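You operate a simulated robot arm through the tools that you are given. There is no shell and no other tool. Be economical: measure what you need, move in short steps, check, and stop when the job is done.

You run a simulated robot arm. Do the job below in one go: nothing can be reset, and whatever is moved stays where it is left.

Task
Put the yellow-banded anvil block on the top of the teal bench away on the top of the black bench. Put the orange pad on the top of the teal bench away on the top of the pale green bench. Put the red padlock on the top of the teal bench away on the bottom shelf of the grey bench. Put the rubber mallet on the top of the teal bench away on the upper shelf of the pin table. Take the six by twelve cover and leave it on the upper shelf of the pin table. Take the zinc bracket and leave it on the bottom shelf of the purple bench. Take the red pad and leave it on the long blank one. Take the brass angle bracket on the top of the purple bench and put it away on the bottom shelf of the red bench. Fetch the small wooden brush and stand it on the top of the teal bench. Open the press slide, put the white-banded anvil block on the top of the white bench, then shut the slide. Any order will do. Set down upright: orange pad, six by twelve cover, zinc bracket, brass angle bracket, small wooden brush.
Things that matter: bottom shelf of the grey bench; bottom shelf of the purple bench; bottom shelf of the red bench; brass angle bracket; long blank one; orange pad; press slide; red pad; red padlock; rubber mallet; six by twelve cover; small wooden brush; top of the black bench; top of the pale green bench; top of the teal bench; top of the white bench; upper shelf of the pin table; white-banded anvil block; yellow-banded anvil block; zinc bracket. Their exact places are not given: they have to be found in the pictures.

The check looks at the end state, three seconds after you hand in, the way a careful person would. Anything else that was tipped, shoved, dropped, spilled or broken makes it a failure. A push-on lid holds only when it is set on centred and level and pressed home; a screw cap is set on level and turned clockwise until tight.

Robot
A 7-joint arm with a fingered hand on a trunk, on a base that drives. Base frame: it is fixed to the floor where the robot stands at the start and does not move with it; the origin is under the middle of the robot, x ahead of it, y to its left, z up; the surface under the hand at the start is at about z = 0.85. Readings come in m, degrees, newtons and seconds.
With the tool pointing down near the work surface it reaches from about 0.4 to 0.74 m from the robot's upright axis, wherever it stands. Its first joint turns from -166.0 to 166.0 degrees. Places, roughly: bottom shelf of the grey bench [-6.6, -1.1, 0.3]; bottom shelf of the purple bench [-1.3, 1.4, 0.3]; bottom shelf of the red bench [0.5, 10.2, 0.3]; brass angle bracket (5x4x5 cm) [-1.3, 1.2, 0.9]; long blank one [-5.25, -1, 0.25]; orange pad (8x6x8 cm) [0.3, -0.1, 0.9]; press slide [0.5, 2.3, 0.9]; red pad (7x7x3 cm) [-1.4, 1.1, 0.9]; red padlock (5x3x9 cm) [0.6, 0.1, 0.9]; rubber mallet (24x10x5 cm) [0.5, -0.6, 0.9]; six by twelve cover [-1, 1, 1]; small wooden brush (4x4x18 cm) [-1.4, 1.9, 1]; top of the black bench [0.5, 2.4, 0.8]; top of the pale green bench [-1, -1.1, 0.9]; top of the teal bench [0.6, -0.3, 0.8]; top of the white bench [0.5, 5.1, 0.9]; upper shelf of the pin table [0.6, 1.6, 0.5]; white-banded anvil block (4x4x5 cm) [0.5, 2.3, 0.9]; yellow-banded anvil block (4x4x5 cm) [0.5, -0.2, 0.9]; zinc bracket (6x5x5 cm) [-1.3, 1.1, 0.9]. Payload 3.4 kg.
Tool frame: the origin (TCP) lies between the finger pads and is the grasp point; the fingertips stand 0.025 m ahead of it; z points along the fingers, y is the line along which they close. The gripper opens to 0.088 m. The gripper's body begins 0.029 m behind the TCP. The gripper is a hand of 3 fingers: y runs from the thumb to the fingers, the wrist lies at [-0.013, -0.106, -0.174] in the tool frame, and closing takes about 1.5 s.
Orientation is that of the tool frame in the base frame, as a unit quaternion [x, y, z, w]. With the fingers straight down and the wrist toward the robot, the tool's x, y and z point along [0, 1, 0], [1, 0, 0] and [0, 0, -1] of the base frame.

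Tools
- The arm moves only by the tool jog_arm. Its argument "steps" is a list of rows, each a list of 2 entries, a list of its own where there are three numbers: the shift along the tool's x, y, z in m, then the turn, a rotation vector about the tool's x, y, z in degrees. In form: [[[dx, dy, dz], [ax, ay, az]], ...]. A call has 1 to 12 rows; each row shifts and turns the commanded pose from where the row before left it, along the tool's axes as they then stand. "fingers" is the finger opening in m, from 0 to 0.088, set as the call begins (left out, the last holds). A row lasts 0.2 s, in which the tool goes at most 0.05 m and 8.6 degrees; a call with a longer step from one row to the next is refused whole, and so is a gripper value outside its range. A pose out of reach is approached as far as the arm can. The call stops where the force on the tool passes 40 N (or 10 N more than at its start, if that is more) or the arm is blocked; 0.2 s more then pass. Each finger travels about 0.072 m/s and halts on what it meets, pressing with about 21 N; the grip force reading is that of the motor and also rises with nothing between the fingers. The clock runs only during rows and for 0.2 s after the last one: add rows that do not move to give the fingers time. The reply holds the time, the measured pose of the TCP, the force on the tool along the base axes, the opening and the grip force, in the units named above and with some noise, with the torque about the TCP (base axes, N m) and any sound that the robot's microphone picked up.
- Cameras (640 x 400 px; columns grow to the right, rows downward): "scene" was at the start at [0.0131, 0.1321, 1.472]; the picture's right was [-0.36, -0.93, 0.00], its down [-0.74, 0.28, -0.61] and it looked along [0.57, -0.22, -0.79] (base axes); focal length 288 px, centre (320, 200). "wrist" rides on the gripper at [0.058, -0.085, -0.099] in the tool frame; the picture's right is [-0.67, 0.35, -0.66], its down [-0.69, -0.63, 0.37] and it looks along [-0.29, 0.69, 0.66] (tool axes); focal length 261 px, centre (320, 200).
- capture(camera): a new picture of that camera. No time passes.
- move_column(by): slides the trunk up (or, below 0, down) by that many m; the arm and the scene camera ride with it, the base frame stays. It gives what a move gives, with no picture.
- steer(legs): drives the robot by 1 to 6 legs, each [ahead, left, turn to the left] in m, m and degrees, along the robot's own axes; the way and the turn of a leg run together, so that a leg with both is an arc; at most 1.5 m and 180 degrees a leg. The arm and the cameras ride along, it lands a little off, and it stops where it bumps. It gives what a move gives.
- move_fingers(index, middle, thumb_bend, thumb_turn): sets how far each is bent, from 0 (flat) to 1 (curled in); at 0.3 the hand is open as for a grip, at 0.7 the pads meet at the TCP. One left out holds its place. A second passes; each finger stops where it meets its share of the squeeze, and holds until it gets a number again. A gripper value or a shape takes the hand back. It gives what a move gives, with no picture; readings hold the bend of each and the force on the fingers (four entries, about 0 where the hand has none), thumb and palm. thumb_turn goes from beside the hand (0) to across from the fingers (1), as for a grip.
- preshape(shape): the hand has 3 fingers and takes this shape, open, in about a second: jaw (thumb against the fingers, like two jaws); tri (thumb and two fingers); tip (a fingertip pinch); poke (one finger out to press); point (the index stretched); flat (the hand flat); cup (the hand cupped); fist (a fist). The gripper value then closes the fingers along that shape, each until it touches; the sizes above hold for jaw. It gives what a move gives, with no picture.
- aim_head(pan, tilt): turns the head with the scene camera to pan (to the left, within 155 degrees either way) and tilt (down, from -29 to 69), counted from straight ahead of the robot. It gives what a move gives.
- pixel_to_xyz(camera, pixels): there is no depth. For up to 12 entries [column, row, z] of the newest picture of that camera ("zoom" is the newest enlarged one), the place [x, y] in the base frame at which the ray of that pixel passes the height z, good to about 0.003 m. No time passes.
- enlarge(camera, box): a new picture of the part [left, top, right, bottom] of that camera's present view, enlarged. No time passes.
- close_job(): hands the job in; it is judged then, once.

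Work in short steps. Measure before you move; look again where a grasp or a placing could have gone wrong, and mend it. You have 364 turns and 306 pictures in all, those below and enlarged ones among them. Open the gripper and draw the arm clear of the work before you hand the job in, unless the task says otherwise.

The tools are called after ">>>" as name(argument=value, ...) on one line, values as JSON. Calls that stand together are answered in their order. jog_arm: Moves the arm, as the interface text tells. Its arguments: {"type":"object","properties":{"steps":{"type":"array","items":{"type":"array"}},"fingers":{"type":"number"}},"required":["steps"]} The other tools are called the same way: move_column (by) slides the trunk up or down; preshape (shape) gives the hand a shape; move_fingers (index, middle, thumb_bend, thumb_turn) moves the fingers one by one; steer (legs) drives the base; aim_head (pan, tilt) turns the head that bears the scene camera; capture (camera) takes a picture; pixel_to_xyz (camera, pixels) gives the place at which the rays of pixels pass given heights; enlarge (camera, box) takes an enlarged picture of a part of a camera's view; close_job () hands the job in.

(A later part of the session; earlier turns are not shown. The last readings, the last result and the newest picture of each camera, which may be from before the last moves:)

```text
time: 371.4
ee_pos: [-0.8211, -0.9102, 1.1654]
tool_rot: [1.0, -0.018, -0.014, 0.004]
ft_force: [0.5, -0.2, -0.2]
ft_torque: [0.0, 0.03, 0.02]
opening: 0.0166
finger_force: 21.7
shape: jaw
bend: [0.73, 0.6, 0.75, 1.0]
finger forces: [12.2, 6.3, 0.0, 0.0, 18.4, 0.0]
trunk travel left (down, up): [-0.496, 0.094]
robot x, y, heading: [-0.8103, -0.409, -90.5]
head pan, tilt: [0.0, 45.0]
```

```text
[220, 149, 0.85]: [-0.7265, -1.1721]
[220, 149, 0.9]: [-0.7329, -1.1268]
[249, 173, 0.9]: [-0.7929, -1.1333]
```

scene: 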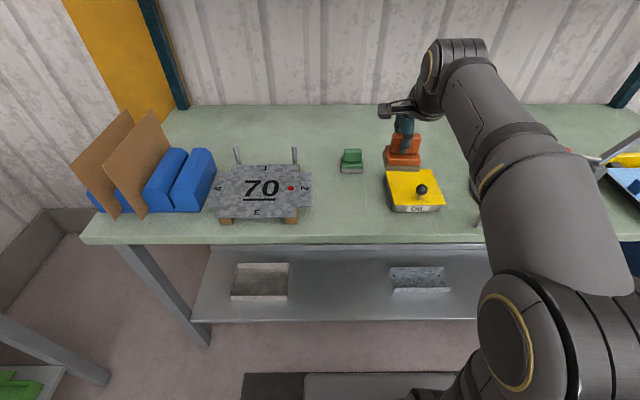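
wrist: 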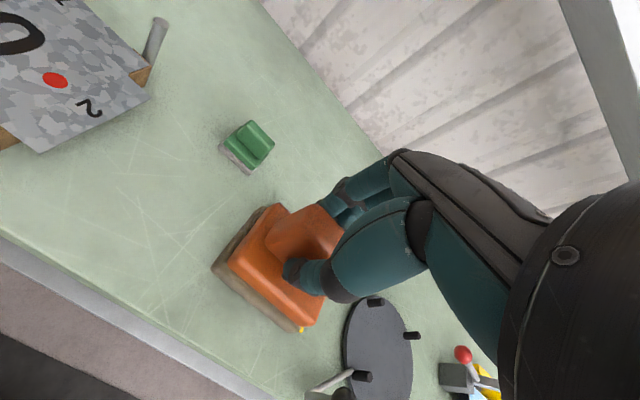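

Surface z≈0.89; target (-0.74,−0.975). Move over and lower.

>>> jog_arm(steps=[[[0.0277, 0.0207, 0], [0, 0, 0]], [[0.0277, 0.0207, 0], [0, 0, 0]], [[0.0277, 0.0207, 0], [0, 0, 0]], [[0, 0, 0.045], [0, 0, 0]], [[0, 0, 0.045], [0, 0, 0]], [[0, 0, 0.045], [0, 0, 0]], [[0, 0, 0.03], [0, 0, 0]]])

>>> enlarge(camera="scene", box=[270, 120, 450, 260])

>>> capture(camera="wrist")

```text
time: 373.0
ee_pos: [-0.7436, -0.9764, 0.9976]
tool_rot: [1.0, -0.017, -0.013, 0.003]
ft_force: [0.2, -0.3, -0.5]
ft_torque: [0.02, -0.03, 0.0]
opening: 0.0166
finger_force: 20.6
shape: jaw
bend: [0.73, 0.6, 0.75, 1.0]
finger forces: [12.1, 6.3, 0.0, 0.0, 18.4, 0.1]
trunk travel left (down, up): [-0.496, 0.094]
robot x, y, heading: [-0.8135, -0.4094, -90.5]
head pan, tilt: [0.0, 45.0]
```

```text
2.86 times, centred on (360, 190) of scene
```

zoom: 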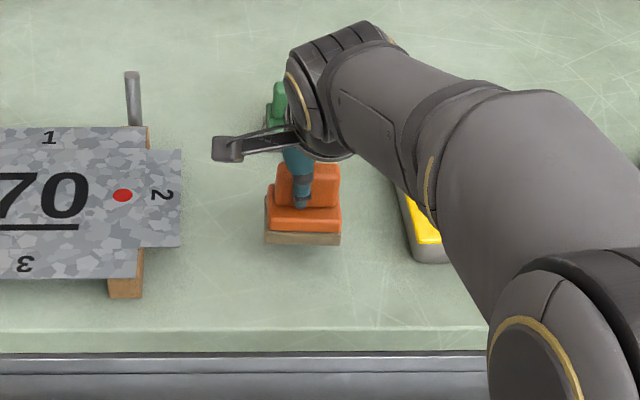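

```text
110 pictures are left
```

wrist: 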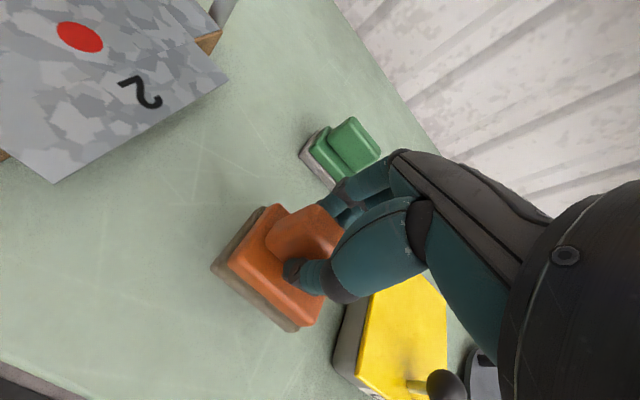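

Clear all round. Lower in small steps to contact.

>>> jog_arm(steps=[[[0, 0, 0.02], [0, 0, 0]], [[0, 0, 0.01], [0, 0, 0]], [[0, 0, 0.005], [0, 0, 0]], [[0, 0, 0.005], [0, 0, 0]]])

```text
time: 374.0
ee_pos: [-0.7451, -0.9752, 0.96]
tool_rot: [1.0, -0.019, -0.014, 0.007]
ft_force: [0.2, -0.2, 14.5]
ft_torque: [-0.03, 0.0, 0.03]
opening: 0.0174
finger_force: 21.0
shape: jaw
bend: [0.73, 0.6, 0.75, 1.0]
finger forces: [13.7, 8.0, 0.0, 0.1, 21.9, 0.0]
trunk travel left (down, up): [-0.496, 0.094]
robot x, y, heading: [-0.8125, -0.4061, -90.1]
head pan, tilt: [0.0, 45.0]
```

Contact (14 N). Release and rise.

>>> jog_arm(steps=[[[0, 0, -0.001], [0, 0, 0]], [[0, 0, 0], [0, 0, 0]], [[0, 0, 0], [0, 0, 0]], [[0, 0, 0], [0, 0, 0]], [[0, 0, 0], [0, 0, 0]], [[0, 0, -0.03], [0, 0, 0]], [[0, 0, -0.045], [0, 0, 0]], [[0, 0, -0.045], [0, 0, 0]], [[0, 0, -0.045], [0, 0, 0]]], fingers=0.075)

>>> capture(camera="wrist")

```text
time: 376.0
ee_pos: [-0.7383, -0.9749, 1.1274]
tool_rot: [1.0, -0.018, -0.013, 0.004]
ft_force: [-0.3, 0.1, 0.4]
ft_torque: [0.03, 0.01, -0.02]
opening: 0.0746
finger_force: 0.0
shape: jaw
bend: [0.28, 0.33, 0.43, 0.99]
finger forces: [0.0, 0.0, 0.0, 0.0, 0.1, 0.0]
trunk travel left (down, up): [-0.496, 0.094]
robot x, y, heading: [-0.8137, -0.4054, -90.6]
head pan, tilt: [0.0, 45.0]
```

```text
109 pictures are left
```

wrist: 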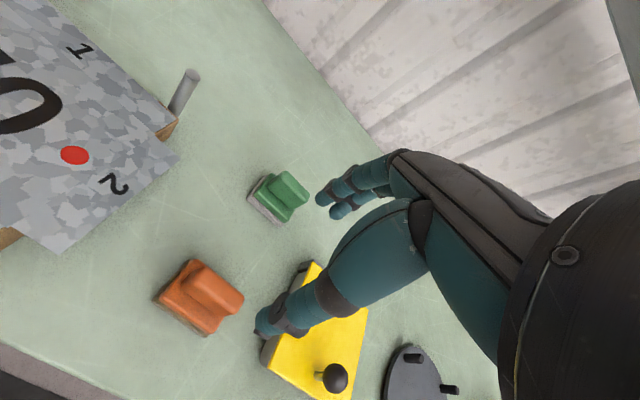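

The orange pad sits upright. Back off, turn to the teal bench for the padlock.

>>> steer(legs=[[-0.32, 0, 0], [0, 0, 90.6], [0.78, 0.15, 0]])

>>> capture(camera="scene")

>>> capture(camera="wrist")

```text
time: 385.9
ee_pos: [0.5301, 0.1541, 1.1275]
tool_rot: [0.717, 0.697, -0.007, 0.012]
ft_force: [0.1, 0.3, 0.6]
ft_torque: [-0.02, 0.03, -0.02]
opening: 0.075
finger_force: 0.1
shape: jaw
bend: [0.28, 0.33, 0.43, 0.99]
finger forces: [0.0, 0.1, 0.0, 0.0, 0.0, 0.1]
trunk travel left (down, up): [-0.496, 0.094]
robot x, y, heading: [-0.0385, 0.0748, -0.1]
head pan, tilt: [0.0, 45.0]
```

```text
108 pictures are left
```

scene: 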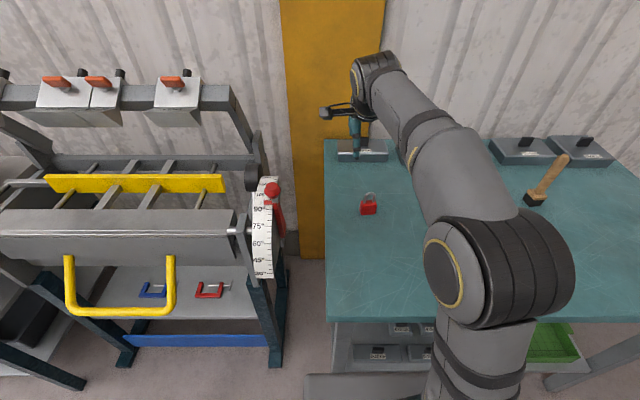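

```text
107 pictures are left
```

wrist: 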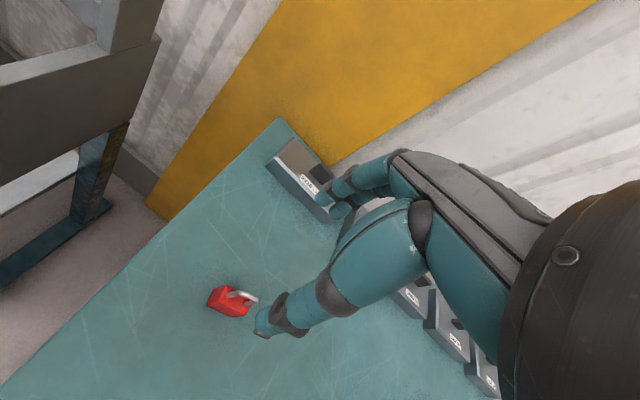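

>>> enlarge(camera="wrist", box=[180, 260, 300, 350])

>>> pixel_to_xyz(camera="wrist", pixels=[[209, 304, 0.85], [241, 317, 0.85], [232, 293, 0.9], [236, 296, 0.94]])

>>> enlarge(camera="scene", box=[330, 170, 410, 230])

>>> pixel_to_xyz(camera="scene", pixels=[[361, 215, 0.85], [378, 213, 0.85], [361, 203, 0.9], [376, 202, 0.9], [369, 194, 0.94]])

```text
4.44 times, centred on (240, 305) of wrist
```

zoom: 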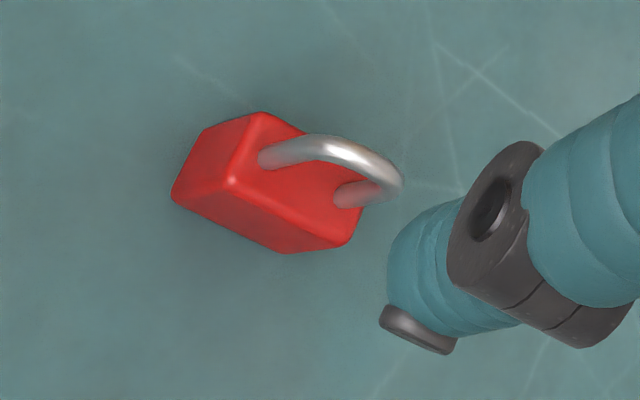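

```text
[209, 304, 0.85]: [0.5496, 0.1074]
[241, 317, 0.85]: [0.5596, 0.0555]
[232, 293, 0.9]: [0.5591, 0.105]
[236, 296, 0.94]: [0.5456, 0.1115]
```

```text
6.67 times, centred on (370, 200) of scene
```

zoom: 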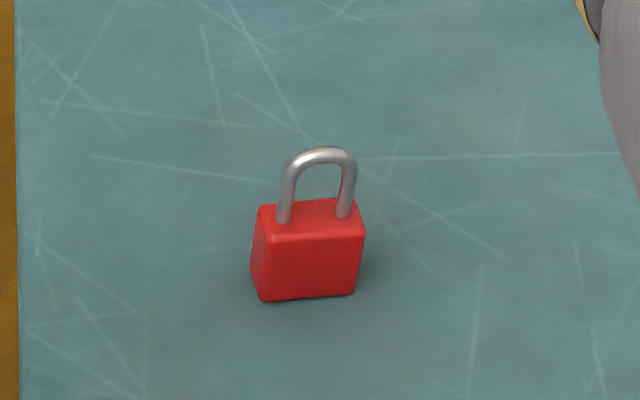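

```text
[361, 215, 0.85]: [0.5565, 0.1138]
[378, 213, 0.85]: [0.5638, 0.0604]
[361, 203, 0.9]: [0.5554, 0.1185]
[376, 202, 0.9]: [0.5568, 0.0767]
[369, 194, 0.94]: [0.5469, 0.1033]
```

Padlock body centre ≈(0.567,0.089), yaw ≈+9°. Move over to z≈1.0 and check.

>>> jog_arm(steps=[[[-0.0315, 0.019, 0], [0, 0, 0]], [[-0.0315, 0.019, 0], [0, 0, 0]], [[0, 0, 0.04], [0, 0, -5.2]], [[0, 0, 0.045], [0, 0, -5.2]], [[0, 0, 0.035], [0, 0, 0]]])

>>> capture(camera="wrist")

>>> enlarge(camera="wrist", box=[180, 210, 320, 330])

```text
time: 387.1
ee_pos: [0.5675, 0.087, 1.0084]
tool_rot: [0.65, 0.76, -0.008, 0.012]
ft_force: [-0.7, -0.1, 0.6]
ft_torque: [-0.02, 0.01, 0.01]
opening: 0.0749
finger_force: 0.0
shape: jaw
bend: [0.28, 0.33, 0.43, 0.99]
finger forces: [0.0, 0.0, 0.0, 0.1, 0.0, 0.0]
trunk travel left (down, up): [-0.496, 0.094]
robot x, y, heading: [-0.0352, 0.0765, -0.0]
head pan, tilt: [0.0, 45.0]
```

```text
104 pictures are left
```

wrist: 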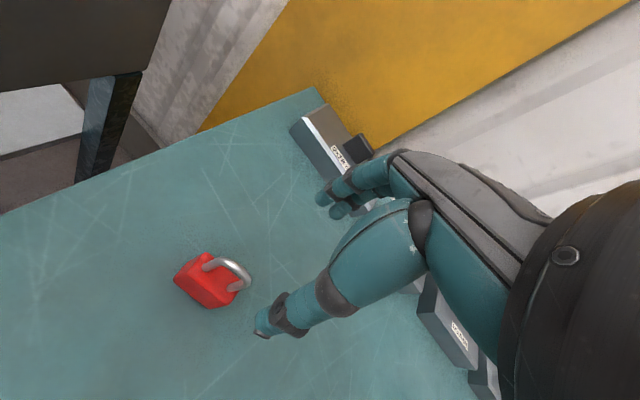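

```text
3.33 times, centred on (250, 270) of wrist
```

zoom: 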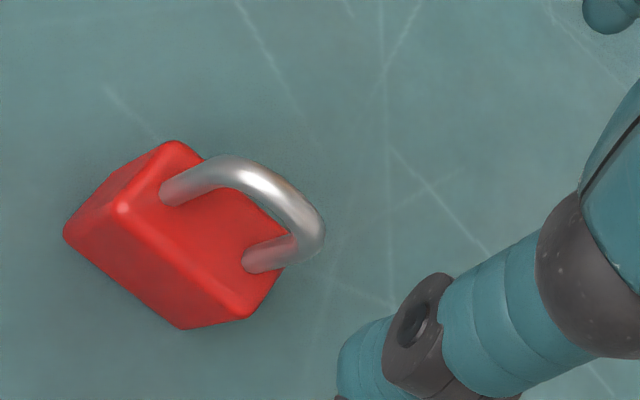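

Top-face centre at (216,280) vs expected (236,278): shift (13,−10) mm, then descend to TCP 0.90 and close.

>>> jog_arm(steps=[[[0.013, -0.01, 0.03], [0, 0, 0]], [[0, 0, 0.03], [0, 0, 0]]])

>>> capture(camera="wrist")

```text
time: 387.7
ee_pos: [0.5554, 0.0953, 0.9487]
tool_rot: [0.651, 0.759, -0.008, 0.011]
ft_force: [-0.1, 0.0, 0.1]
ft_torque: [0.0, 0.0, 0.02]
opening: 0.0747
finger_force: 0.2
shape: jaw
bend: [0.28, 0.33, 0.43, 0.99]
finger forces: [0.0, 0.1, 0.0, 0.0, 0.0, 0.1]
trunk travel left (down, up): [-0.496, 0.094]
robot x, y, heading: [-0.0351, 0.078, -0.1]
head pan, tilt: [0.0, 45.0]
```

```text
102 pictures are left
```

wrist: 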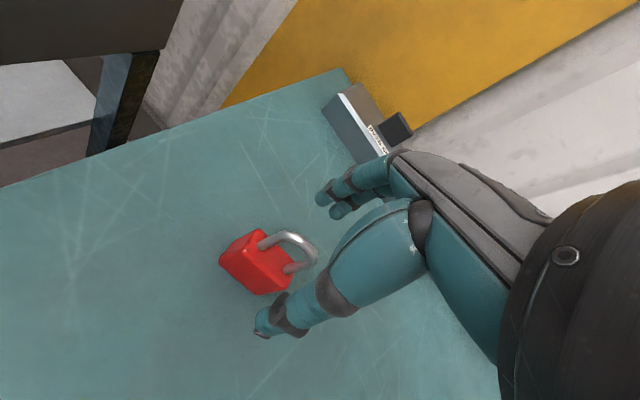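

Aligned within a few mm. Descend to 0.90 and grip.

>>> jog_arm(steps=[[[0.004, -0.001, 0.025], [0, 0, 0]], [[0, 0, 0.024], [0, 0, 0]]])

>>> jog_arm(steps=[[[0, 0, 0], [0, 0, 0]], [[0, 0, 0], [0, 0, 0]], [[0, 0, 0], [0, 0, 0]], [[0, 0, 0], [0, 0, 0]], [[0, 0, 0], [0, 0, 0]], [[0, 0, 0], [0, 0, 0]], [[0, 0, -0.03], [0, 0, 0]], [[0, 0, -0.05], [0, 0, 0]], [[0, 0, -0.05], [0, 0, 0]], [[0, 0, -0.05], [0, 0, 0]]], fingers=0)

>>> capture(camera="wrist")

```text
time: 388.3
ee_pos: [0.5558, 0.0978, 0.8964]
tool_rot: [0.65, 0.759, -0.008, 0.012]
ft_force: [0.2, -0.1, 0.0]
ft_torque: [-0.01, 0.0, -0.01]
opening: 0.0749
finger_force: 0.1
shape: jaw
bend: [0.28, 0.33, 0.43, 0.99]
finger forces: [0.0, 0.1, 0.0, 0.1, 0.0, 0.0]
trunk travel left (down, up): [-0.496, 0.094]
robot x, y, heading: [-0.0365, 0.0745, 0.2]
head pan, tilt: [0.0, 45.0]
```

```text
time: 390.5
ee_pos: [0.5543, 0.102, 1.0774]
tool_rot: [0.651, 0.759, -0.008, 0.011]
ft_force: [-0.6, 0.5, -1.2]
ft_torque: [-0.01, -0.02, 0.01]
opening: 0.019
finger_force: 20.9
shape: jaw
bend: [0.73, 0.59, 0.75, 1.0]
finger forces: [12.3, 6.6, 0.1, 0.0, 18.8, 0.0]
trunk travel left (down, up): [-0.496, 0.094]
robot x, y, heading: [-0.0377, 0.0775, 0.0]
head pan, tilt: [0.0, 45.0]
```

```text
101 pictures are left
```

wrist: 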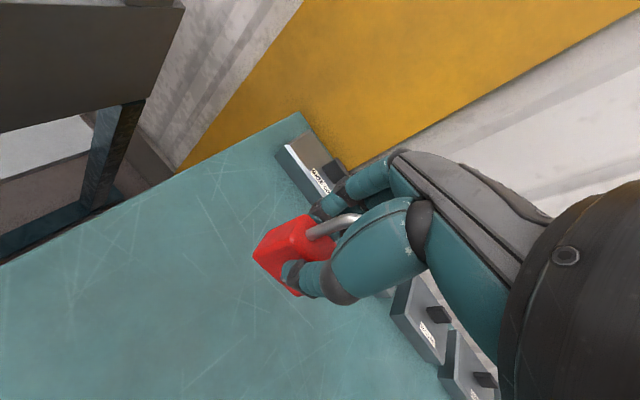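

Padlock is held. Retract and drive: back out, face −y, and strafe along the aisle toward the grey bench.

>>> jog_arm(steps=[[[0, -0.045, -0.02], [0, 0, 4.5]], [[0, -0.045, -0.02], [0, 0, 4.5]], [[0, -0.04, 0], [0, 0, 0]]])

>>> steer(legs=[[-0.3, 0, 0], [-0.5, -0.25, 0], [0, 0, -90]])

>>> steer(legs=[[0, -1.4, 0], [0, -1.4, 0], [0, -1.3, 0]])

>>> capture(camera="scene")

```text
time: 391.3
ee_pos: [0.4227, 0.0946, 1.1177]
tool_rot: [0.708, 0.706, -0.007, 0.012]
ft_force: [-0.1, 0.2, -1.0]
ft_torque: [-0.04, 0.03, -0.02]
opening: 0.0186
finger_force: 21.0
shape: jaw
bend: [0.73, 0.59, 0.75, 1.0]
finger forces: [12.3, 6.4, 0.1, 0.0, 18.8, 0.0]
trunk travel left (down, up): [-0.496, 0.094]
robot x, y, heading: [-0.0386, 0.0749, 0.0]
head pan, tilt: [0.0, 45.0]
```

```text
time: 400.0
ee_pos: [-0.8241, -0.6249, 1.1171]
tool_rot: [1.0, -0.006, -0.013, 0.005]
ft_force: [0.5, -0.1, -1.7]
ft_torque: [0.0, 0.0, 0.01]
opening: 0.0186
finger_force: 20.4
shape: jaw
bend: [0.73, 0.59, 0.75, 1.0]
finger forces: [12.1, 6.4, 0.0, 0.0, 18.5, 0.1]
trunk travel left (down, up): [-0.496, 0.094]
robot x, y, heading: [-0.834, -0.1662, -90.6]
head pan, tilt: [0.0, 45.0]
```

```text
time: 419.6
ee_pos: [-4.9228, -0.6216, 1.1186]
tool_rot: [1.0, -0.004, -0.013, 0.005]
ft_force: [-0.4, 0.2, -0.7]
ft_torque: [0.0, 0.0, 0.0]
opening: 0.0185
finger_force: 21.0
shape: jaw
bend: [0.73, 0.59, 0.75, 1.0]
finger forces: [12.1, 6.4, 0.0, 0.1, 18.6, 0.0]
trunk travel left (down, up): [-0.496, 0.094]
robot x, y, heading: [-4.9398, -0.1624, -90.6]
head pan, tilt: [0.0, 45.0]
```

```text
100 pictures are left
```

scene: 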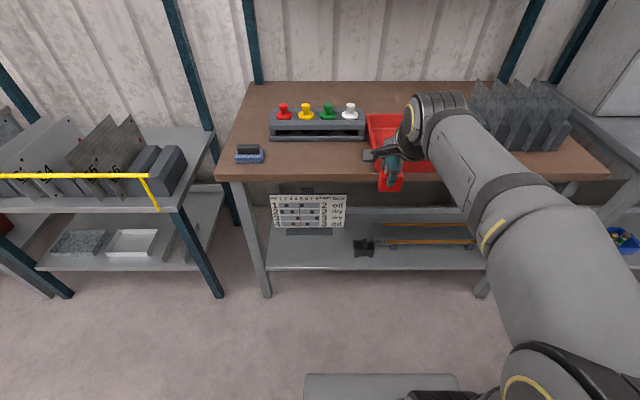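

The brown bench at x≈−5.25 is ahead; its shelf holds some things. Zoom for the "long blank one".

>>> enlarge(camera="scene", box=[220, 160, 480, 310])

>>> enlarge(camera="scene", box=[0, 90, 230, 280])

```text
2.46 times, centred on (350, 235) of scene
```

zoom: 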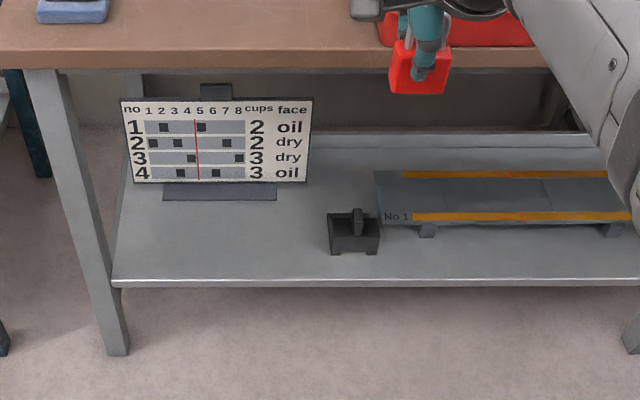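

```text
2.11 times, centred on (115, 185) of scene
```

zoom: 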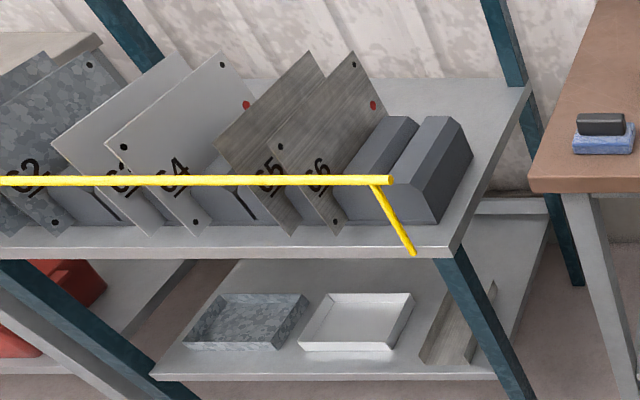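

The "long blank one" is the long plate ("No 1") on this bench's shelf. Continue to the grey bench at x≈−6.6.

>>> steer(legs=[[0, -0.85, 0], [0, -0.85, 0.6]])

>>> capture(camera="scene")

```text
time: 427.7
ee_pos: [-6.5305, -0.6196, 1.1185]
tool_rot: [0.998, -0.067, -0.013, 0.004]
ft_force: [0.2, -0.7, -1.8]
ft_torque: [0.01, 0.0, 0.02]
opening: 0.0183
finger_force: 21.0
shape: jaw
bend: [0.73, 0.59, 0.75, 1.0]
finger forces: [12.1, 6.6, 0.0, 0.0, 18.9, 0.0]
trunk travel left (down, up): [-0.496, 0.094]
robot x, y, heading: [-6.4891, -0.1606, -97.7]
head pan, tilt: [0.0, 45.0]
stopped in leg 2: the robot was blocked; the commanded pose is now the measured one
```

```text
97 pictures are left
```

scene: 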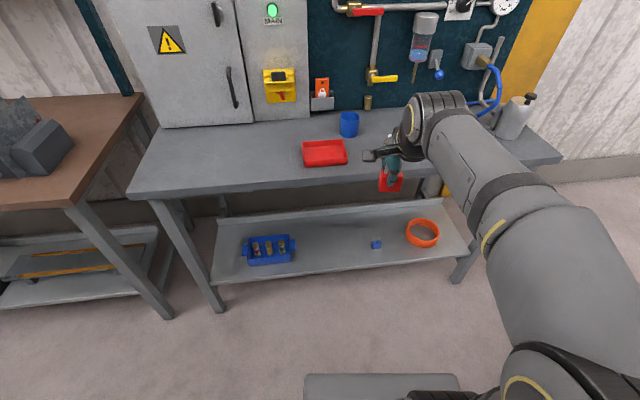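

Something stopped the rear on the right. Look back there.

>>> aim_head(pan=-130, tilt=45)

>>> capture(camera="scene")

```text
time: 429.8
ee_pos: [-6.5303, -0.6196, 1.1179]
tool_rot: [0.998, -0.066, -0.014, 0.004]
ft_force: [-0.3, -0.5, -0.9]
ft_torque: [0.01, -0.02, -0.02]
opening: 0.0187
finger_force: 20.9
shape: jaw
bend: [0.73, 0.59, 0.75, 1.0]
finger forces: [12.1, 6.7, 0.1, 0.0, 18.8, 0.0]
trunk travel left (down, up): [-0.496, 0.094]
robot x, y, heading: [-6.4909, -0.1604, -97.7]
head pan, tilt: [-130.0, 45.0]
```

```text
96 pictures are left
```

scene: 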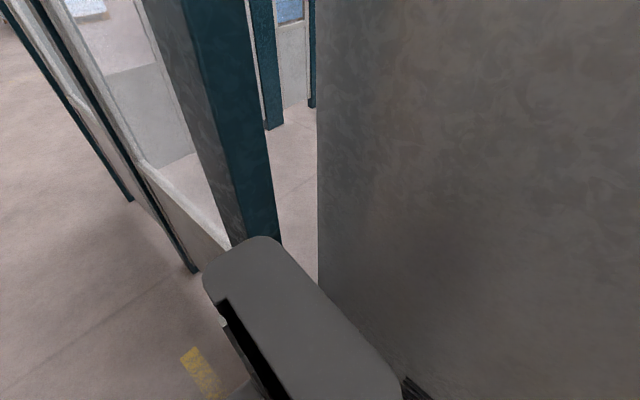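

It is a heavy machine cabinet; nothing moved. Pull forward, straighten, and look at the shelf.

>>> steer(legs=[[0.12, 0.03, 0], [0, 0, 7.7]])

>>> aim_head(pan=0, tilt=45)

>>> capture(camera="scene")

```text
time: 431.6
ee_pos: [-6.4555, -0.7455, 1.1181]
tool_rot: [1.0, -0.001, -0.013, 0.004]
ft_force: [0.8, 0.6, -1.0]
ft_torque: [0.0, -0.02, 0.02]
opening: 0.0187
finger_force: 21.1
shape: jaw
bend: [0.73, 0.59, 0.75, 1.0]
finger forces: [12.2, 6.7, 0.1, 0.0, 18.7, 0.1]
trunk travel left (down, up): [-0.496, 0.094]
robot x, y, heading: [-6.4745, -0.2874, -89.9]
head pan, tilt: [-130.0, 45.0]
```

```text
time: 433.8
ee_pos: [-6.4546, -0.7457, 1.1176]
tool_rot: [1.0, -0.001, -0.013, 0.004]
ft_force: [0.3, 0.2, -1.4]
ft_torque: [0.02, 0.02, -0.01]
opening: 0.0186
finger_force: 20.3
shape: jaw
bend: [0.73, 0.59, 0.75, 1.0]
finger forces: [12.1, 6.6, 0.1, 0.0, 18.8, 0.0]
trunk travel left (down, up): [-0.496, 0.094]
robot x, y, heading: [-6.4766, -0.2888, -89.8]
head pan, tilt: [0.0, 45.0]
```

```text
95 pictures are left
```

scene: 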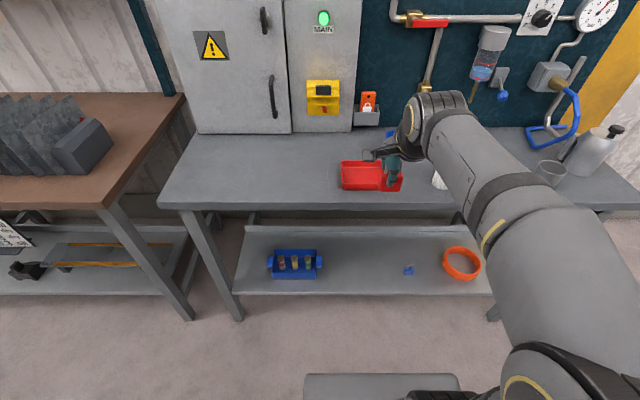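

>>> pixel_to_xyz(camera="scene", pixels=[[362, 262, 0.3], [362, 262, 0.35], [362, 293, 0.3], [362, 293, 0.35], [362, 228, 0.3], [300, 207, 0.85], [300, 207, 0.9], [322, 265, 0.3], [404, 270, 0.3]])

```text
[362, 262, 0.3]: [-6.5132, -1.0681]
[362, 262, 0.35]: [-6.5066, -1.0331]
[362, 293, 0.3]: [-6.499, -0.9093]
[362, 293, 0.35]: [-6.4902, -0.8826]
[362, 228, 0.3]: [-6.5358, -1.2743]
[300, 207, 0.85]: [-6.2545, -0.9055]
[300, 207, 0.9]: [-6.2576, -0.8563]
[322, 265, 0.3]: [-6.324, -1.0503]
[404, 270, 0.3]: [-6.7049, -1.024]
```

Spot ≈(-6.51,−1.03) on the shelf; bench front edge y≈−0.87. Retract slightly and lower the trunk in front of the bench.

>>> jog_arm(steps=[[[0, -0.035, 0], [0, 0, 0]]])

>>> move_column(by=-0.4)

>>> move_column(by=-0.09)

>>> aim_head(pan=0, tilt=35)

>>> capture(camera="scene")

>>> capture(camera="wrist")

```text
time: 434.1
ee_pos: [-6.4567, -0.7119, 1.1164]
tool_rot: [1.0, -0.001, -0.013, 0.004]
ft_force: [-0.9, 0.8, -1.5]
ft_torque: [-0.03, 0.0, 0.01]
opening: 0.0188
finger_force: 21.1
shape: jaw
bend: [0.73, 0.59, 0.75, 1.0]
finger forces: [12.2, 6.7, 0.1, 0.0, 18.8, 0.0]
trunk travel left (down, up): [-0.496, 0.094]
robot x, y, heading: [-6.4744, -0.2887, -90.0]
head pan, tilt: [0.0, 45.0]
```

```text
time: 438.0
ee_pos: [-6.456, -0.7114, 0.7168]
tool_rot: [1.0, 0.0, -0.014, 0.005]
ft_force: [0.2, -0.1, -1.4]
ft_torque: [-0.01, 0.0, 0.03]
opening: 0.0182
finger_force: 21.3
shape: jaw
bend: [0.73, 0.59, 0.75, 1.0]
finger forces: [12.2, 6.7, 0.1, 0.0, 18.8, 0.0]
trunk travel left (down, up): [-0.096, 0.494]
robot x, y, heading: [-6.4724, -0.2876, -90.0]
head pan, tilt: [0.0, 45.0]
```

```text
time: 439.2
ee_pos: [-6.4564, -0.7122, 0.626]
tool_rot: [1.0, -0.001, -0.013, 0.004]
ft_force: [-0.3, 0.7, -1.2]
ft_torque: [-0.01, -0.03, 0.01]
opening: 0.0186
finger_force: 21.6
shape: jaw
bend: [0.73, 0.59, 0.75, 1.0]
finger forces: [12.2, 6.7, 0.0, 0.0, 18.8, 0.0]
trunk travel left (down, up): [-0.006, 0.584]
robot x, y, heading: [-6.4752, -0.2817, -90.1]
head pan, tilt: [0.0, 45.0]
```

```text
time: 439.9
ee_pos: [-6.4571, -0.7111, 0.6264]
tool_rot: [1.0, -0.001, -0.013, 0.004]
ft_force: [0.2, 0.7, -1.4]
ft_torque: [-0.01, -0.02, 0.02]
opening: 0.0184
finger_force: 21.4
shape: jaw
bend: [0.73, 0.59, 0.75, 1.0]
finger forces: [12.2, 6.8, 0.1, 0.1, 18.7, 0.0]
trunk travel left (down, up): [-0.006, 0.584]
robot x, y, heading: [-6.4745, -0.2881, -89.9]
head pan, tilt: [0.0, 35.0]
```

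```text
94 pictures are left
```

scene: 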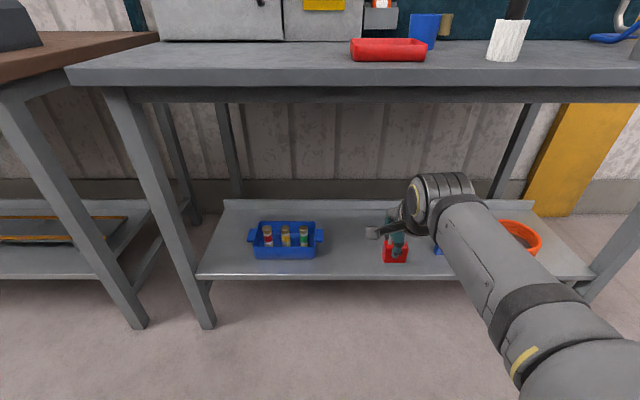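

```text
93 pictures are left
```

wrist: 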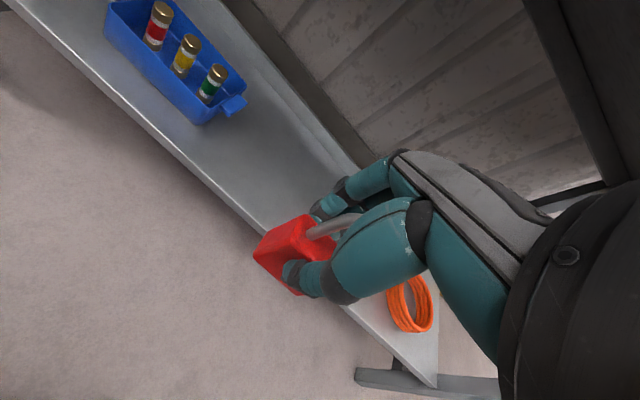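

>>> pixel_to_xyz(camera="scene", pixels=[[355, 245, 0.28], [355, 245, 0.33], [198, 272, 0.28], [198, 272, 0.33], [323, 250, 0.3], [435, 250, 0.3]])

>>> pixel_to_xyz(camera="wrist", pixels=[[18, 10, 0.28], [18, 10, 0.33], [200, 184, 0.28], [200, 184, 0.33], [196, 120, 0.3]])

```text
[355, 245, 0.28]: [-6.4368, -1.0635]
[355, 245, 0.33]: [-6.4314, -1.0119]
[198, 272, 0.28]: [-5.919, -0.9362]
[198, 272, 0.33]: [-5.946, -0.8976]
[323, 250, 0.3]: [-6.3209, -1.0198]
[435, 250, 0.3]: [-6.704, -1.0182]
```

```text
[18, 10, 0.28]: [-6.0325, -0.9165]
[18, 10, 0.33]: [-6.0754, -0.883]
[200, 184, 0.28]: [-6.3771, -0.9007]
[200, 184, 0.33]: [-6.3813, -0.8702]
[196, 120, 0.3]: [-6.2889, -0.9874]
```

Lower the hand to z≈0.46, drive 0.2 m in, then extend.

>>> jog_arm(steps=[[[0, 0.01, 0.045], [0, 0, 0]], [[0, 0.01, 0.045], [0, 0, 0]], [[0, 0.01, 0.045], [0, 0, 0]], [[0, 0, 0.03], [0, 0, 0]]])

>>> steer(legs=[[0.22, 0, 0]])

>>> jog_arm(steps=[[[-0.015, 0.04, 0], [0, 0, 0]], [[-0.015, 0.04, 0], [0, 0, 0]]])

>>> capture(camera="scene")

>>> capture(camera="wrist")

```text
time: 440.9
ee_pos: [-6.4594, -0.7463, 0.4591]
tool_rot: [1.0, -0.001, -0.013, 0.004]
ft_force: [-0.1, -0.3, -0.9]
ft_torque: [0.04, -0.03, 0.0]
opening: 0.0185
finger_force: 20.7
shape: jaw
bend: [0.73, 0.59, 0.75, 1.0]
finger forces: [12.1, 6.5, 0.0, 0.0, 18.4, 0.0]
trunk travel left (down, up): [-0.006, 0.584]
robot x, y, heading: [-6.4782, -0.2848, -90.0]
head pan, tilt: [0.0, 35.0]
```

```text
time: 442.6
ee_pos: [-6.4538, -0.9672, 0.4601]
tool_rot: [1.0, 0.004, -0.014, 0.005]
ft_force: [0.0, -0.3, -1.2]
ft_torque: [0.0, -0.02, 0.03]
opening: 0.0186
finger_force: 20.8
shape: jaw
bend: [0.73, 0.59, 0.75, 1.0]
finger forces: [12.1, 6.5, 0.0, 0.0, 18.5, 0.0]
trunk travel left (down, up): [-0.006, 0.584]
robot x, y, heading: [-6.4742, -0.5093, -89.4]
head pan, tilt: [0.0, 35.0]
```

```text
time: 443.2
ee_pos: [-6.4855, -1.0496, 0.4589]
tool_rot: [1.0, 0.004, -0.013, 0.004]
ft_force: [-0.5, 0.1, -1.5]
ft_torque: [-0.01, 0.0, 0.04]
opening: 0.0187
finger_force: 21.2
shape: jaw
bend: [0.73, 0.59, 0.75, 1.0]
finger forces: [12.1, 6.5, 0.0, 0.0, 18.6, 0.0]
trunk travel left (down, up): [-0.006, 0.584]
robot x, y, heading: [-6.4716, -0.5068, -89.2]
head pan, tilt: [0.0, 35.0]
```

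```text
92 pictures are left
```

scene: 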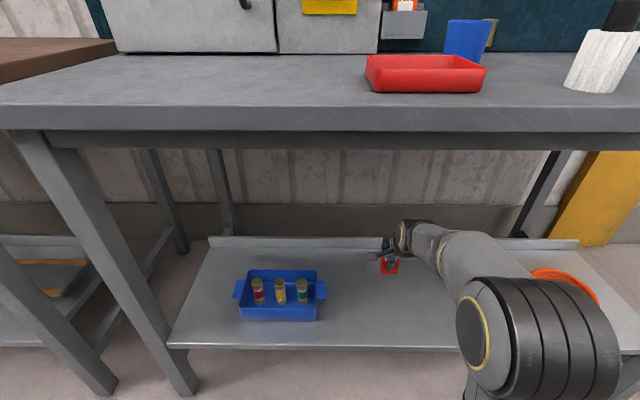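

```text
91 pictures are left
```

wrist: 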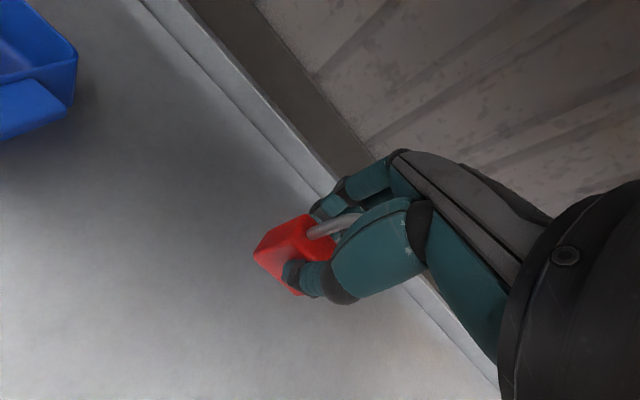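

Over clear shelf. Lower gradually.

>>> jog_arm(steps=[[[0, 0, 0.03], [0, 0, 0]], [[0, 0, 0.02], [0, 0, 0]], [[0, 0, 0.01], [0, 0, 0]], [[0, 0, 0.01], [0, 0, 0]], [[0, 0, 0.008], [0, 0, 0]]])

>>> enlarge(camera="scene", box=[330, 200, 450, 300])

```text
time: 444.4
ee_pos: [-6.4857, -1.0458, 0.3836]
tool_rot: [1.0, 0.005, -0.013, 0.005]
ft_force: [0.1, -0.1, -1.1]
ft_torque: [-0.01, -0.01, -0.03]
opening: 0.0184
finger_force: 21.0
shape: jaw
bend: [0.73, 0.59, 0.75, 1.0]
finger forces: [12.1, 6.5, 0.0, 0.0, 18.4, 0.0]
trunk travel left (down, up): [-0.006, 0.584]
robot x, y, heading: [-6.4789, -0.5054, -89.0]
head pan, tilt: [0.0, 35.0]
```

```text
4.00 times, centred on (390, 250) of scene
```

zoom: 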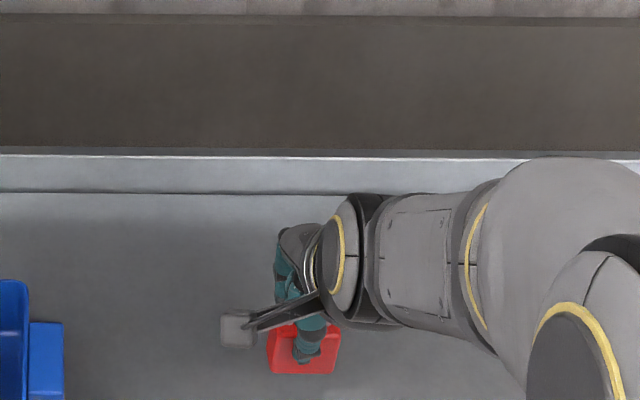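

>>> jog_arm(steps=[[[0, 0, 0.006], [0, 0, 0]], [[0, 0, 0.006], [0, 0, 0]], [[0, 0, 0.006], [0, 0, 0]], [[0, 0, 0.005], [0, 0, 0]]])

```text
time: 445.4
ee_pos: [-6.486, -1.0492, 0.361]
tool_rot: [1.0, 0.004, -0.013, 0.004]
ft_force: [0.6, 0.7, -0.5]
ft_torque: [-0.01, -0.02, 0.02]
opening: 0.0185
finger_force: 20.5
shape: jaw
bend: [0.73, 0.59, 0.75, 1.0]
finger forces: [12.1, 6.6, 0.0, 0.0, 18.5, 0.1]
trunk travel left (down, up): [-0.006, 0.584]
robot x, y, heading: [-6.4745, -0.5097, -89.3]
head pan, tilt: [0.0, 35.0]
```

>>> jog_arm(steps=[[[0, 0, 0.006], [0, 0, 0]], [[0, 0, 0.006], [0, 0, 0]], [[0, 0, 0.006], [0, 0, 0]], [[0, 0, 0.005], [0, 0, 0]]])

>>> capture(camera="wrist")

```text
time: 446.4
ee_pos: [-6.4852, -1.05, 0.3431]
tool_rot: [1.0, 0.004, -0.014, 0.01]
ft_force: [1.8, 2.8, 38.8]
ft_torque: [0.14, 0.0, -0.03]
opening: 0.0219
finger_force: 21.5
shape: jaw
bend: [0.74, 0.59, 0.75, 1.0]
finger forces: [15.1, 8.1, 0.1, 0.0, 26.6, 0.1]
trunk travel left (down, up): [-0.006, 0.584]
robot x, y, heading: [-6.4757, -0.5086, -89.0]
head pan, tilt: [0.0, 35.0]
```

```text
89 pictures are left
```

wrist: 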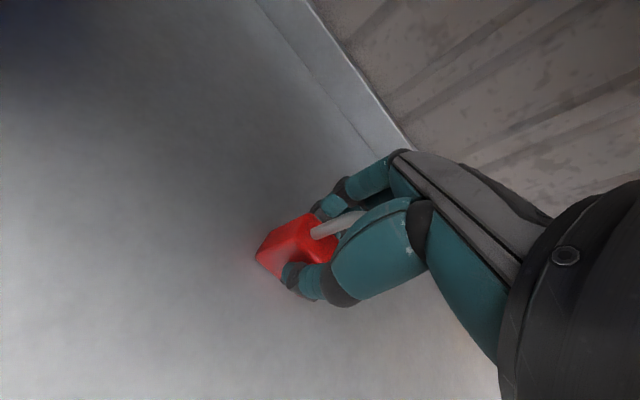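

On the shelf (39 N). Ease up, release, rise.

>>> jog_arm(steps=[[[0, 0, -0.006], [0, 0, 0]], [[0, 0, 0], [0, 0, 0]], [[0, 0, 0], [0, 0, 0]], [[0, 0, 0], [0, 0, 0]], [[0, 0, 0], [0, 0, 0]], [[0, 0, 0], [0, 0, 0]], [[0, 0, -0.03], [0, 0, 0]], [[0, 0, -0.045], [0, 0, 0]], [[0, 0, -0.03], [0, 0, 0]]], fingers=0.07)

>>> capture(camera="wrist")

```text
time: 448.4
ee_pos: [-6.4806, -1.0443, 0.449]
tool_rot: [1.0, 0.004, -0.013, 0.004]
ft_force: [-0.3, -0.4, 1.0]
ft_torque: [-0.02, -0.03, -0.03]
opening: 0.07
finger_force: 0.0
shape: jaw
bend: [0.27, 0.34, 0.5, 0.99]
finger forces: [0.1, 0.0, 0.0, 0.1, 0.1, 0.0]
trunk travel left (down, up): [-0.006, 0.584]
robot x, y, heading: [-6.4746, -0.5096, -89.6]
head pan, tilt: [0.0, 35.0]
```

```text
88 pictures are left
```

wrist: 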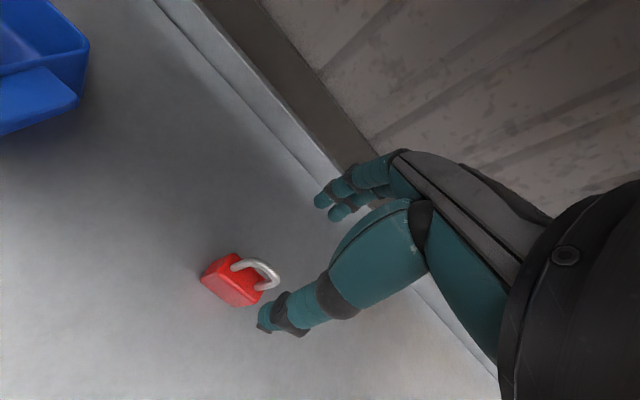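

Padlock stands on the shelf. Back out, raise, and drive back along the aisle toward the rear of the purple bench.

>>> jog_arm(steps=[[[0, -0.045, 0], [0, 0, 0]], [[0, -0.045, 0], [0, 0, 0]], [[0, -0.03, 0], [0, 0, 0]]])

>>> steer(legs=[[-0.26, 0, 0]])

>>> jog_arm(steps=[[[0, 0, -0.045], [0, 0, 0]], [[0, 0, -0.045], [0, 0, 0]], [[0, 0, -0.045], [0, 0, 0]], [[0, 0, -0.045], [0, 0, 0]]])

>>> move_column(by=0.4)

>>> move_column(by=0.15)

>>> steer(legs=[[0, 1.45, 0], [0, 1.45, 0], [0, 1.45, 0]])

>>> aim_head(pan=140, tilt=30)

>>> capture(camera="scene")

```text
time: 449.2
ee_pos: [-6.4849, -0.9267, 0.4456]
tool_rot: [1.0, 0.004, -0.013, 0.005]
ft_force: [0.4, -0.1, -0.1]
ft_torque: [0.02, -0.01, -0.01]
opening: 0.0699
finger_force: 0.1
shape: jaw
bend: [0.27, 0.34, 0.5, 0.99]
finger forces: [0.1, 0.0, 0.1, 0.0, 0.0, 0.0]
trunk travel left (down, up): [-0.006, 0.584]
robot x, y, heading: [-6.476, -0.5078, -89.3]
head pan, tilt: [0.0, 35.0]
```

```text
time: 451.1
ee_pos: [-6.4858, -0.6633, 0.4466]
tool_rot: [1.0, 0.008, -0.013, 0.005]
ft_force: [0.6, 0.7, 0.3]
ft_torque: [0.0, 0.01, -0.03]
opening: 0.0697
finger_force: 0.1
shape: jaw
bend: [0.27, 0.34, 0.5, 0.99]
finger forces: [0.0, 0.1, 0.0, 0.1, 0.1, 0.1]
trunk travel left (down, up): [-0.006, 0.584]
robot x, y, heading: [-6.4762, -0.2417, -89.3]
head pan, tilt: [0.0, 35.0]
```

```text
time: 452.1
ee_pos: [-6.4783, -0.6586, 0.6265]
tool_rot: [1.0, 0.007, -0.014, 0.005]
ft_force: [-0.2, 0.9, 0.8]
ft_torque: [0.0, 0.01, -0.01]
opening: 0.0694
finger_force: 0.2
shape: jaw
bend: [0.27, 0.34, 0.5, 0.99]
finger forces: [0.0, 0.1, 0.1, 0.0, 0.0, 0.1]
trunk travel left (down, up): [-0.006, 0.584]
robot x, y, heading: [-6.4777, -0.2432, -89.2]
head pan, tilt: [0.0, 35.0]
```

```text
time: 456.0
ee_pos: [-6.4787, -0.6603, 1.0269]
tool_rot: [1.0, 0.007, -0.012, 0.004]
ft_force: [-0.5, 0.0, 0.3]
ft_torque: [0.0, 0.0, -0.02]
opening: 0.07
finger_force: 0.0
shape: jaw
bend: [0.27, 0.34, 0.5, 0.99]
finger forces: [0.0, 0.1, 0.0, 0.1, 0.0, 0.1]
trunk travel left (down, up): [-0.406, 0.184]
robot x, y, heading: [-6.4792, -0.2449, -89.0]
head pan, tilt: [0.0, 35.0]
```

```text
time: 457.7
ee_pos: [-6.4775, -0.6595, 1.1773]
tool_rot: [1.0, 0.008, -0.013, 0.005]
ft_force: [-0.1, 0.2, 0.3]
ft_torque: [0.02, 0.02, 0.0]
opening: 0.0698
finger_force: 0.1
shape: jaw
bend: [0.27, 0.34, 0.5, 0.99]
finger forces: [0.0, 0.0, 0.1, 0.0, 0.1, 0.0]
trunk travel left (down, up): [-0.556, 0.034]
robot x, y, heading: [-6.4794, -0.2442, -89.0]
head pan, tilt: [0.0, 35.0]
```

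```text
time: 478.5
ee_pos: [-2.1357, -0.5977, 1.1774]
tool_rot: [1.0, 0.016, -0.014, 0.004]
ft_force: [0.6, 0.1, 0.6]
ft_torque: [-0.01, 0.02, 0.0]
opening: 0.0698
finger_force: 0.1
shape: jaw
bend: [0.27, 0.34, 0.5, 0.99]
finger forces: [0.0, 0.0, 0.0, 0.1, 0.0, 0.1]
trunk travel left (down, up): [-0.556, 0.034]
robot x, y, heading: [-2.1415, -0.1827, -87.7]
head pan, tilt: [0.0, 35.0]
```

```text
time: 480.7
ee_pos: [-2.136, -0.5989, 1.1768]
tool_rot: [1.0, 0.017, -0.013, 0.005]
ft_force: [-0.4, 0.6, 0.0]
ft_torque: [0.01, 0.01, 0.0]
opening: 0.0698
finger_force: 0.0
shape: jaw
bend: [0.27, 0.34, 0.5, 0.99]
finger forces: [0.0, 0.0, 0.0, 0.1, 0.1, 0.0]
trunk travel left (down, up): [-0.556, 0.034]
robot x, y, heading: [-2.1438, -0.1829, -87.9]
head pan, tilt: [140.0, 30.0]
```

```text
87 pictures are left
```

scene: 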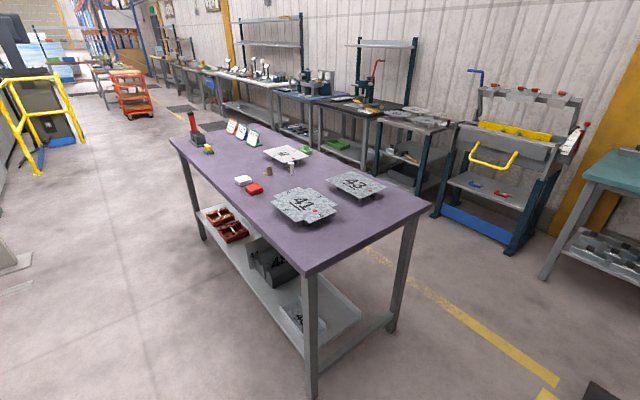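

The area behind the purple bench is clear. I measure the bench's rear edge, the red pad, and the foot at left.

>>> pixel_to_xyz(camera="scene", pixels=[[307, 272, 0.91], [168, 140, 0.91], [30, 262, 0.0], [254, 189, 0.93], [268, 172, 0.93], [425, 212, 0.91]])

```text
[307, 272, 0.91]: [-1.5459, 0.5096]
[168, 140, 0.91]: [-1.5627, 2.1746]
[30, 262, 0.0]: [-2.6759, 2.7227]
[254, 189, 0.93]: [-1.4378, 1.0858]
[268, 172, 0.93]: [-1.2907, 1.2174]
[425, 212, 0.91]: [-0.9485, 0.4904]
```

Turn to face +x and move behind the bench to y≈1.1.

>>> steer(legs=[[0, 0, 87.9], [0, 1.25, 0], [0.15, 0, 0]])

>>> aim_head(pan=0, tilt=50)

>>> capture(camera="scene")

>>> capture(camera="wrist")

```text
time: 491.5
ee_pos: [-1.5304, 1.001, 1.1762]
tool_rot: [0.725, 0.688, -0.008, 0.011]
ft_force: [0.5, 0.6, 0.8]
ft_torque: [-0.04, 0.02, 0.02]
opening: 0.0697
finger_force: 0.0
shape: jaw
bend: [0.27, 0.34, 0.5, 0.99]
finger forces: [0.1, 0.0, 0.0, 0.0, 0.1, 0.0]
trunk travel left (down, up): [-0.556, 0.034]
robot x, y, heading: [-1.9444, 1.0301, -2.6]
head pan, tilt: [140.0, 30.0]
```

```text
time: 493.8
ee_pos: [-1.5315, 1.0016, 1.1765]
tool_rot: [0.725, 0.689, -0.007, 0.013]
ft_force: [-0.4, 0.1, 1.0]
ft_torque: [-0.02, 0.04, -0.01]
opening: 0.07
finger_force: 0.2
shape: jaw
bend: [0.27, 0.34, 0.5, 0.99]
finger forces: [0.1, 0.0, 0.1, 0.0, 0.1, 0.1]
trunk travel left (down, up): [-0.556, 0.034]
robot x, y, heading: [-1.9479, 1.0286, -2.9]
head pan, tilt: [0.0, 50.0]
```

```text
86 pictures are left
```

scene: 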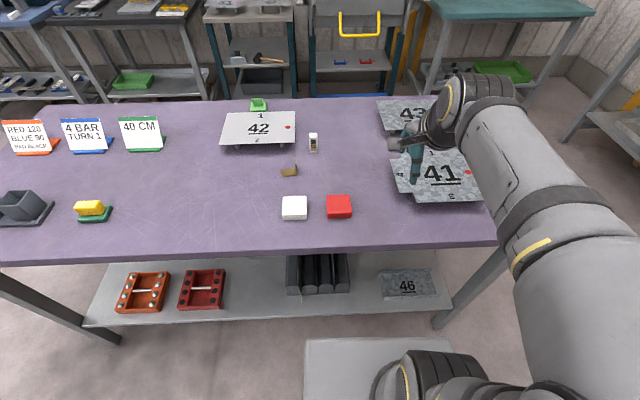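

```text
85 pictures are left
```

wrist: 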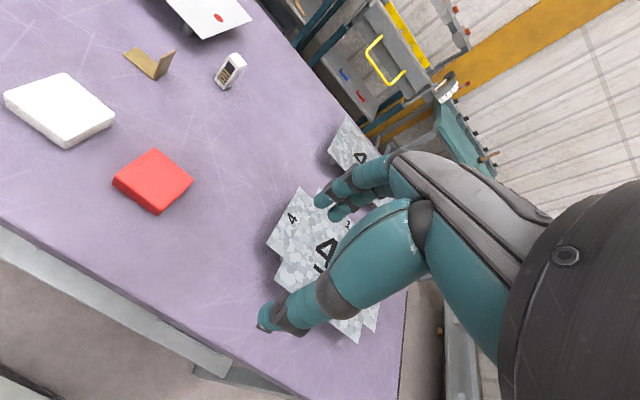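

>>> enlarge(camera="wrist", box=[90, 130, 220, 230])

>>> pixel_to_xyz(camera="wrist", pixels=[[113, 176, 0.94], [154, 149, 0.94], [192, 180, 0.94], [153, 205, 0.94], [153, 178, 0.94]])

>>> pixel_to_xyz(camera="scene", pixels=[[328, 195, 0.94], [350, 194, 0.94], [328, 213, 0.94], [352, 212, 0.94], [339, 203, 0.94]])

```text
4.00 times, centred on (155, 180) of wrist
```

zoom: 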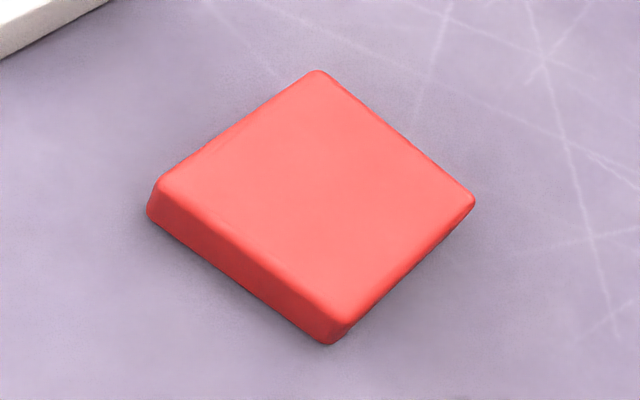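

```text
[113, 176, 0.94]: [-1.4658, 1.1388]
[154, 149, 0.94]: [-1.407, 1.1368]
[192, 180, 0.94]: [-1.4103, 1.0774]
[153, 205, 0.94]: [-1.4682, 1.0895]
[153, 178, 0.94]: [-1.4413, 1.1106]
```

```text
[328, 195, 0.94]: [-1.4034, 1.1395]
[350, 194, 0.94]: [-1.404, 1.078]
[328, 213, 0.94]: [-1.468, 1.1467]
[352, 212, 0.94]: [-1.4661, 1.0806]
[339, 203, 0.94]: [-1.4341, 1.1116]
```

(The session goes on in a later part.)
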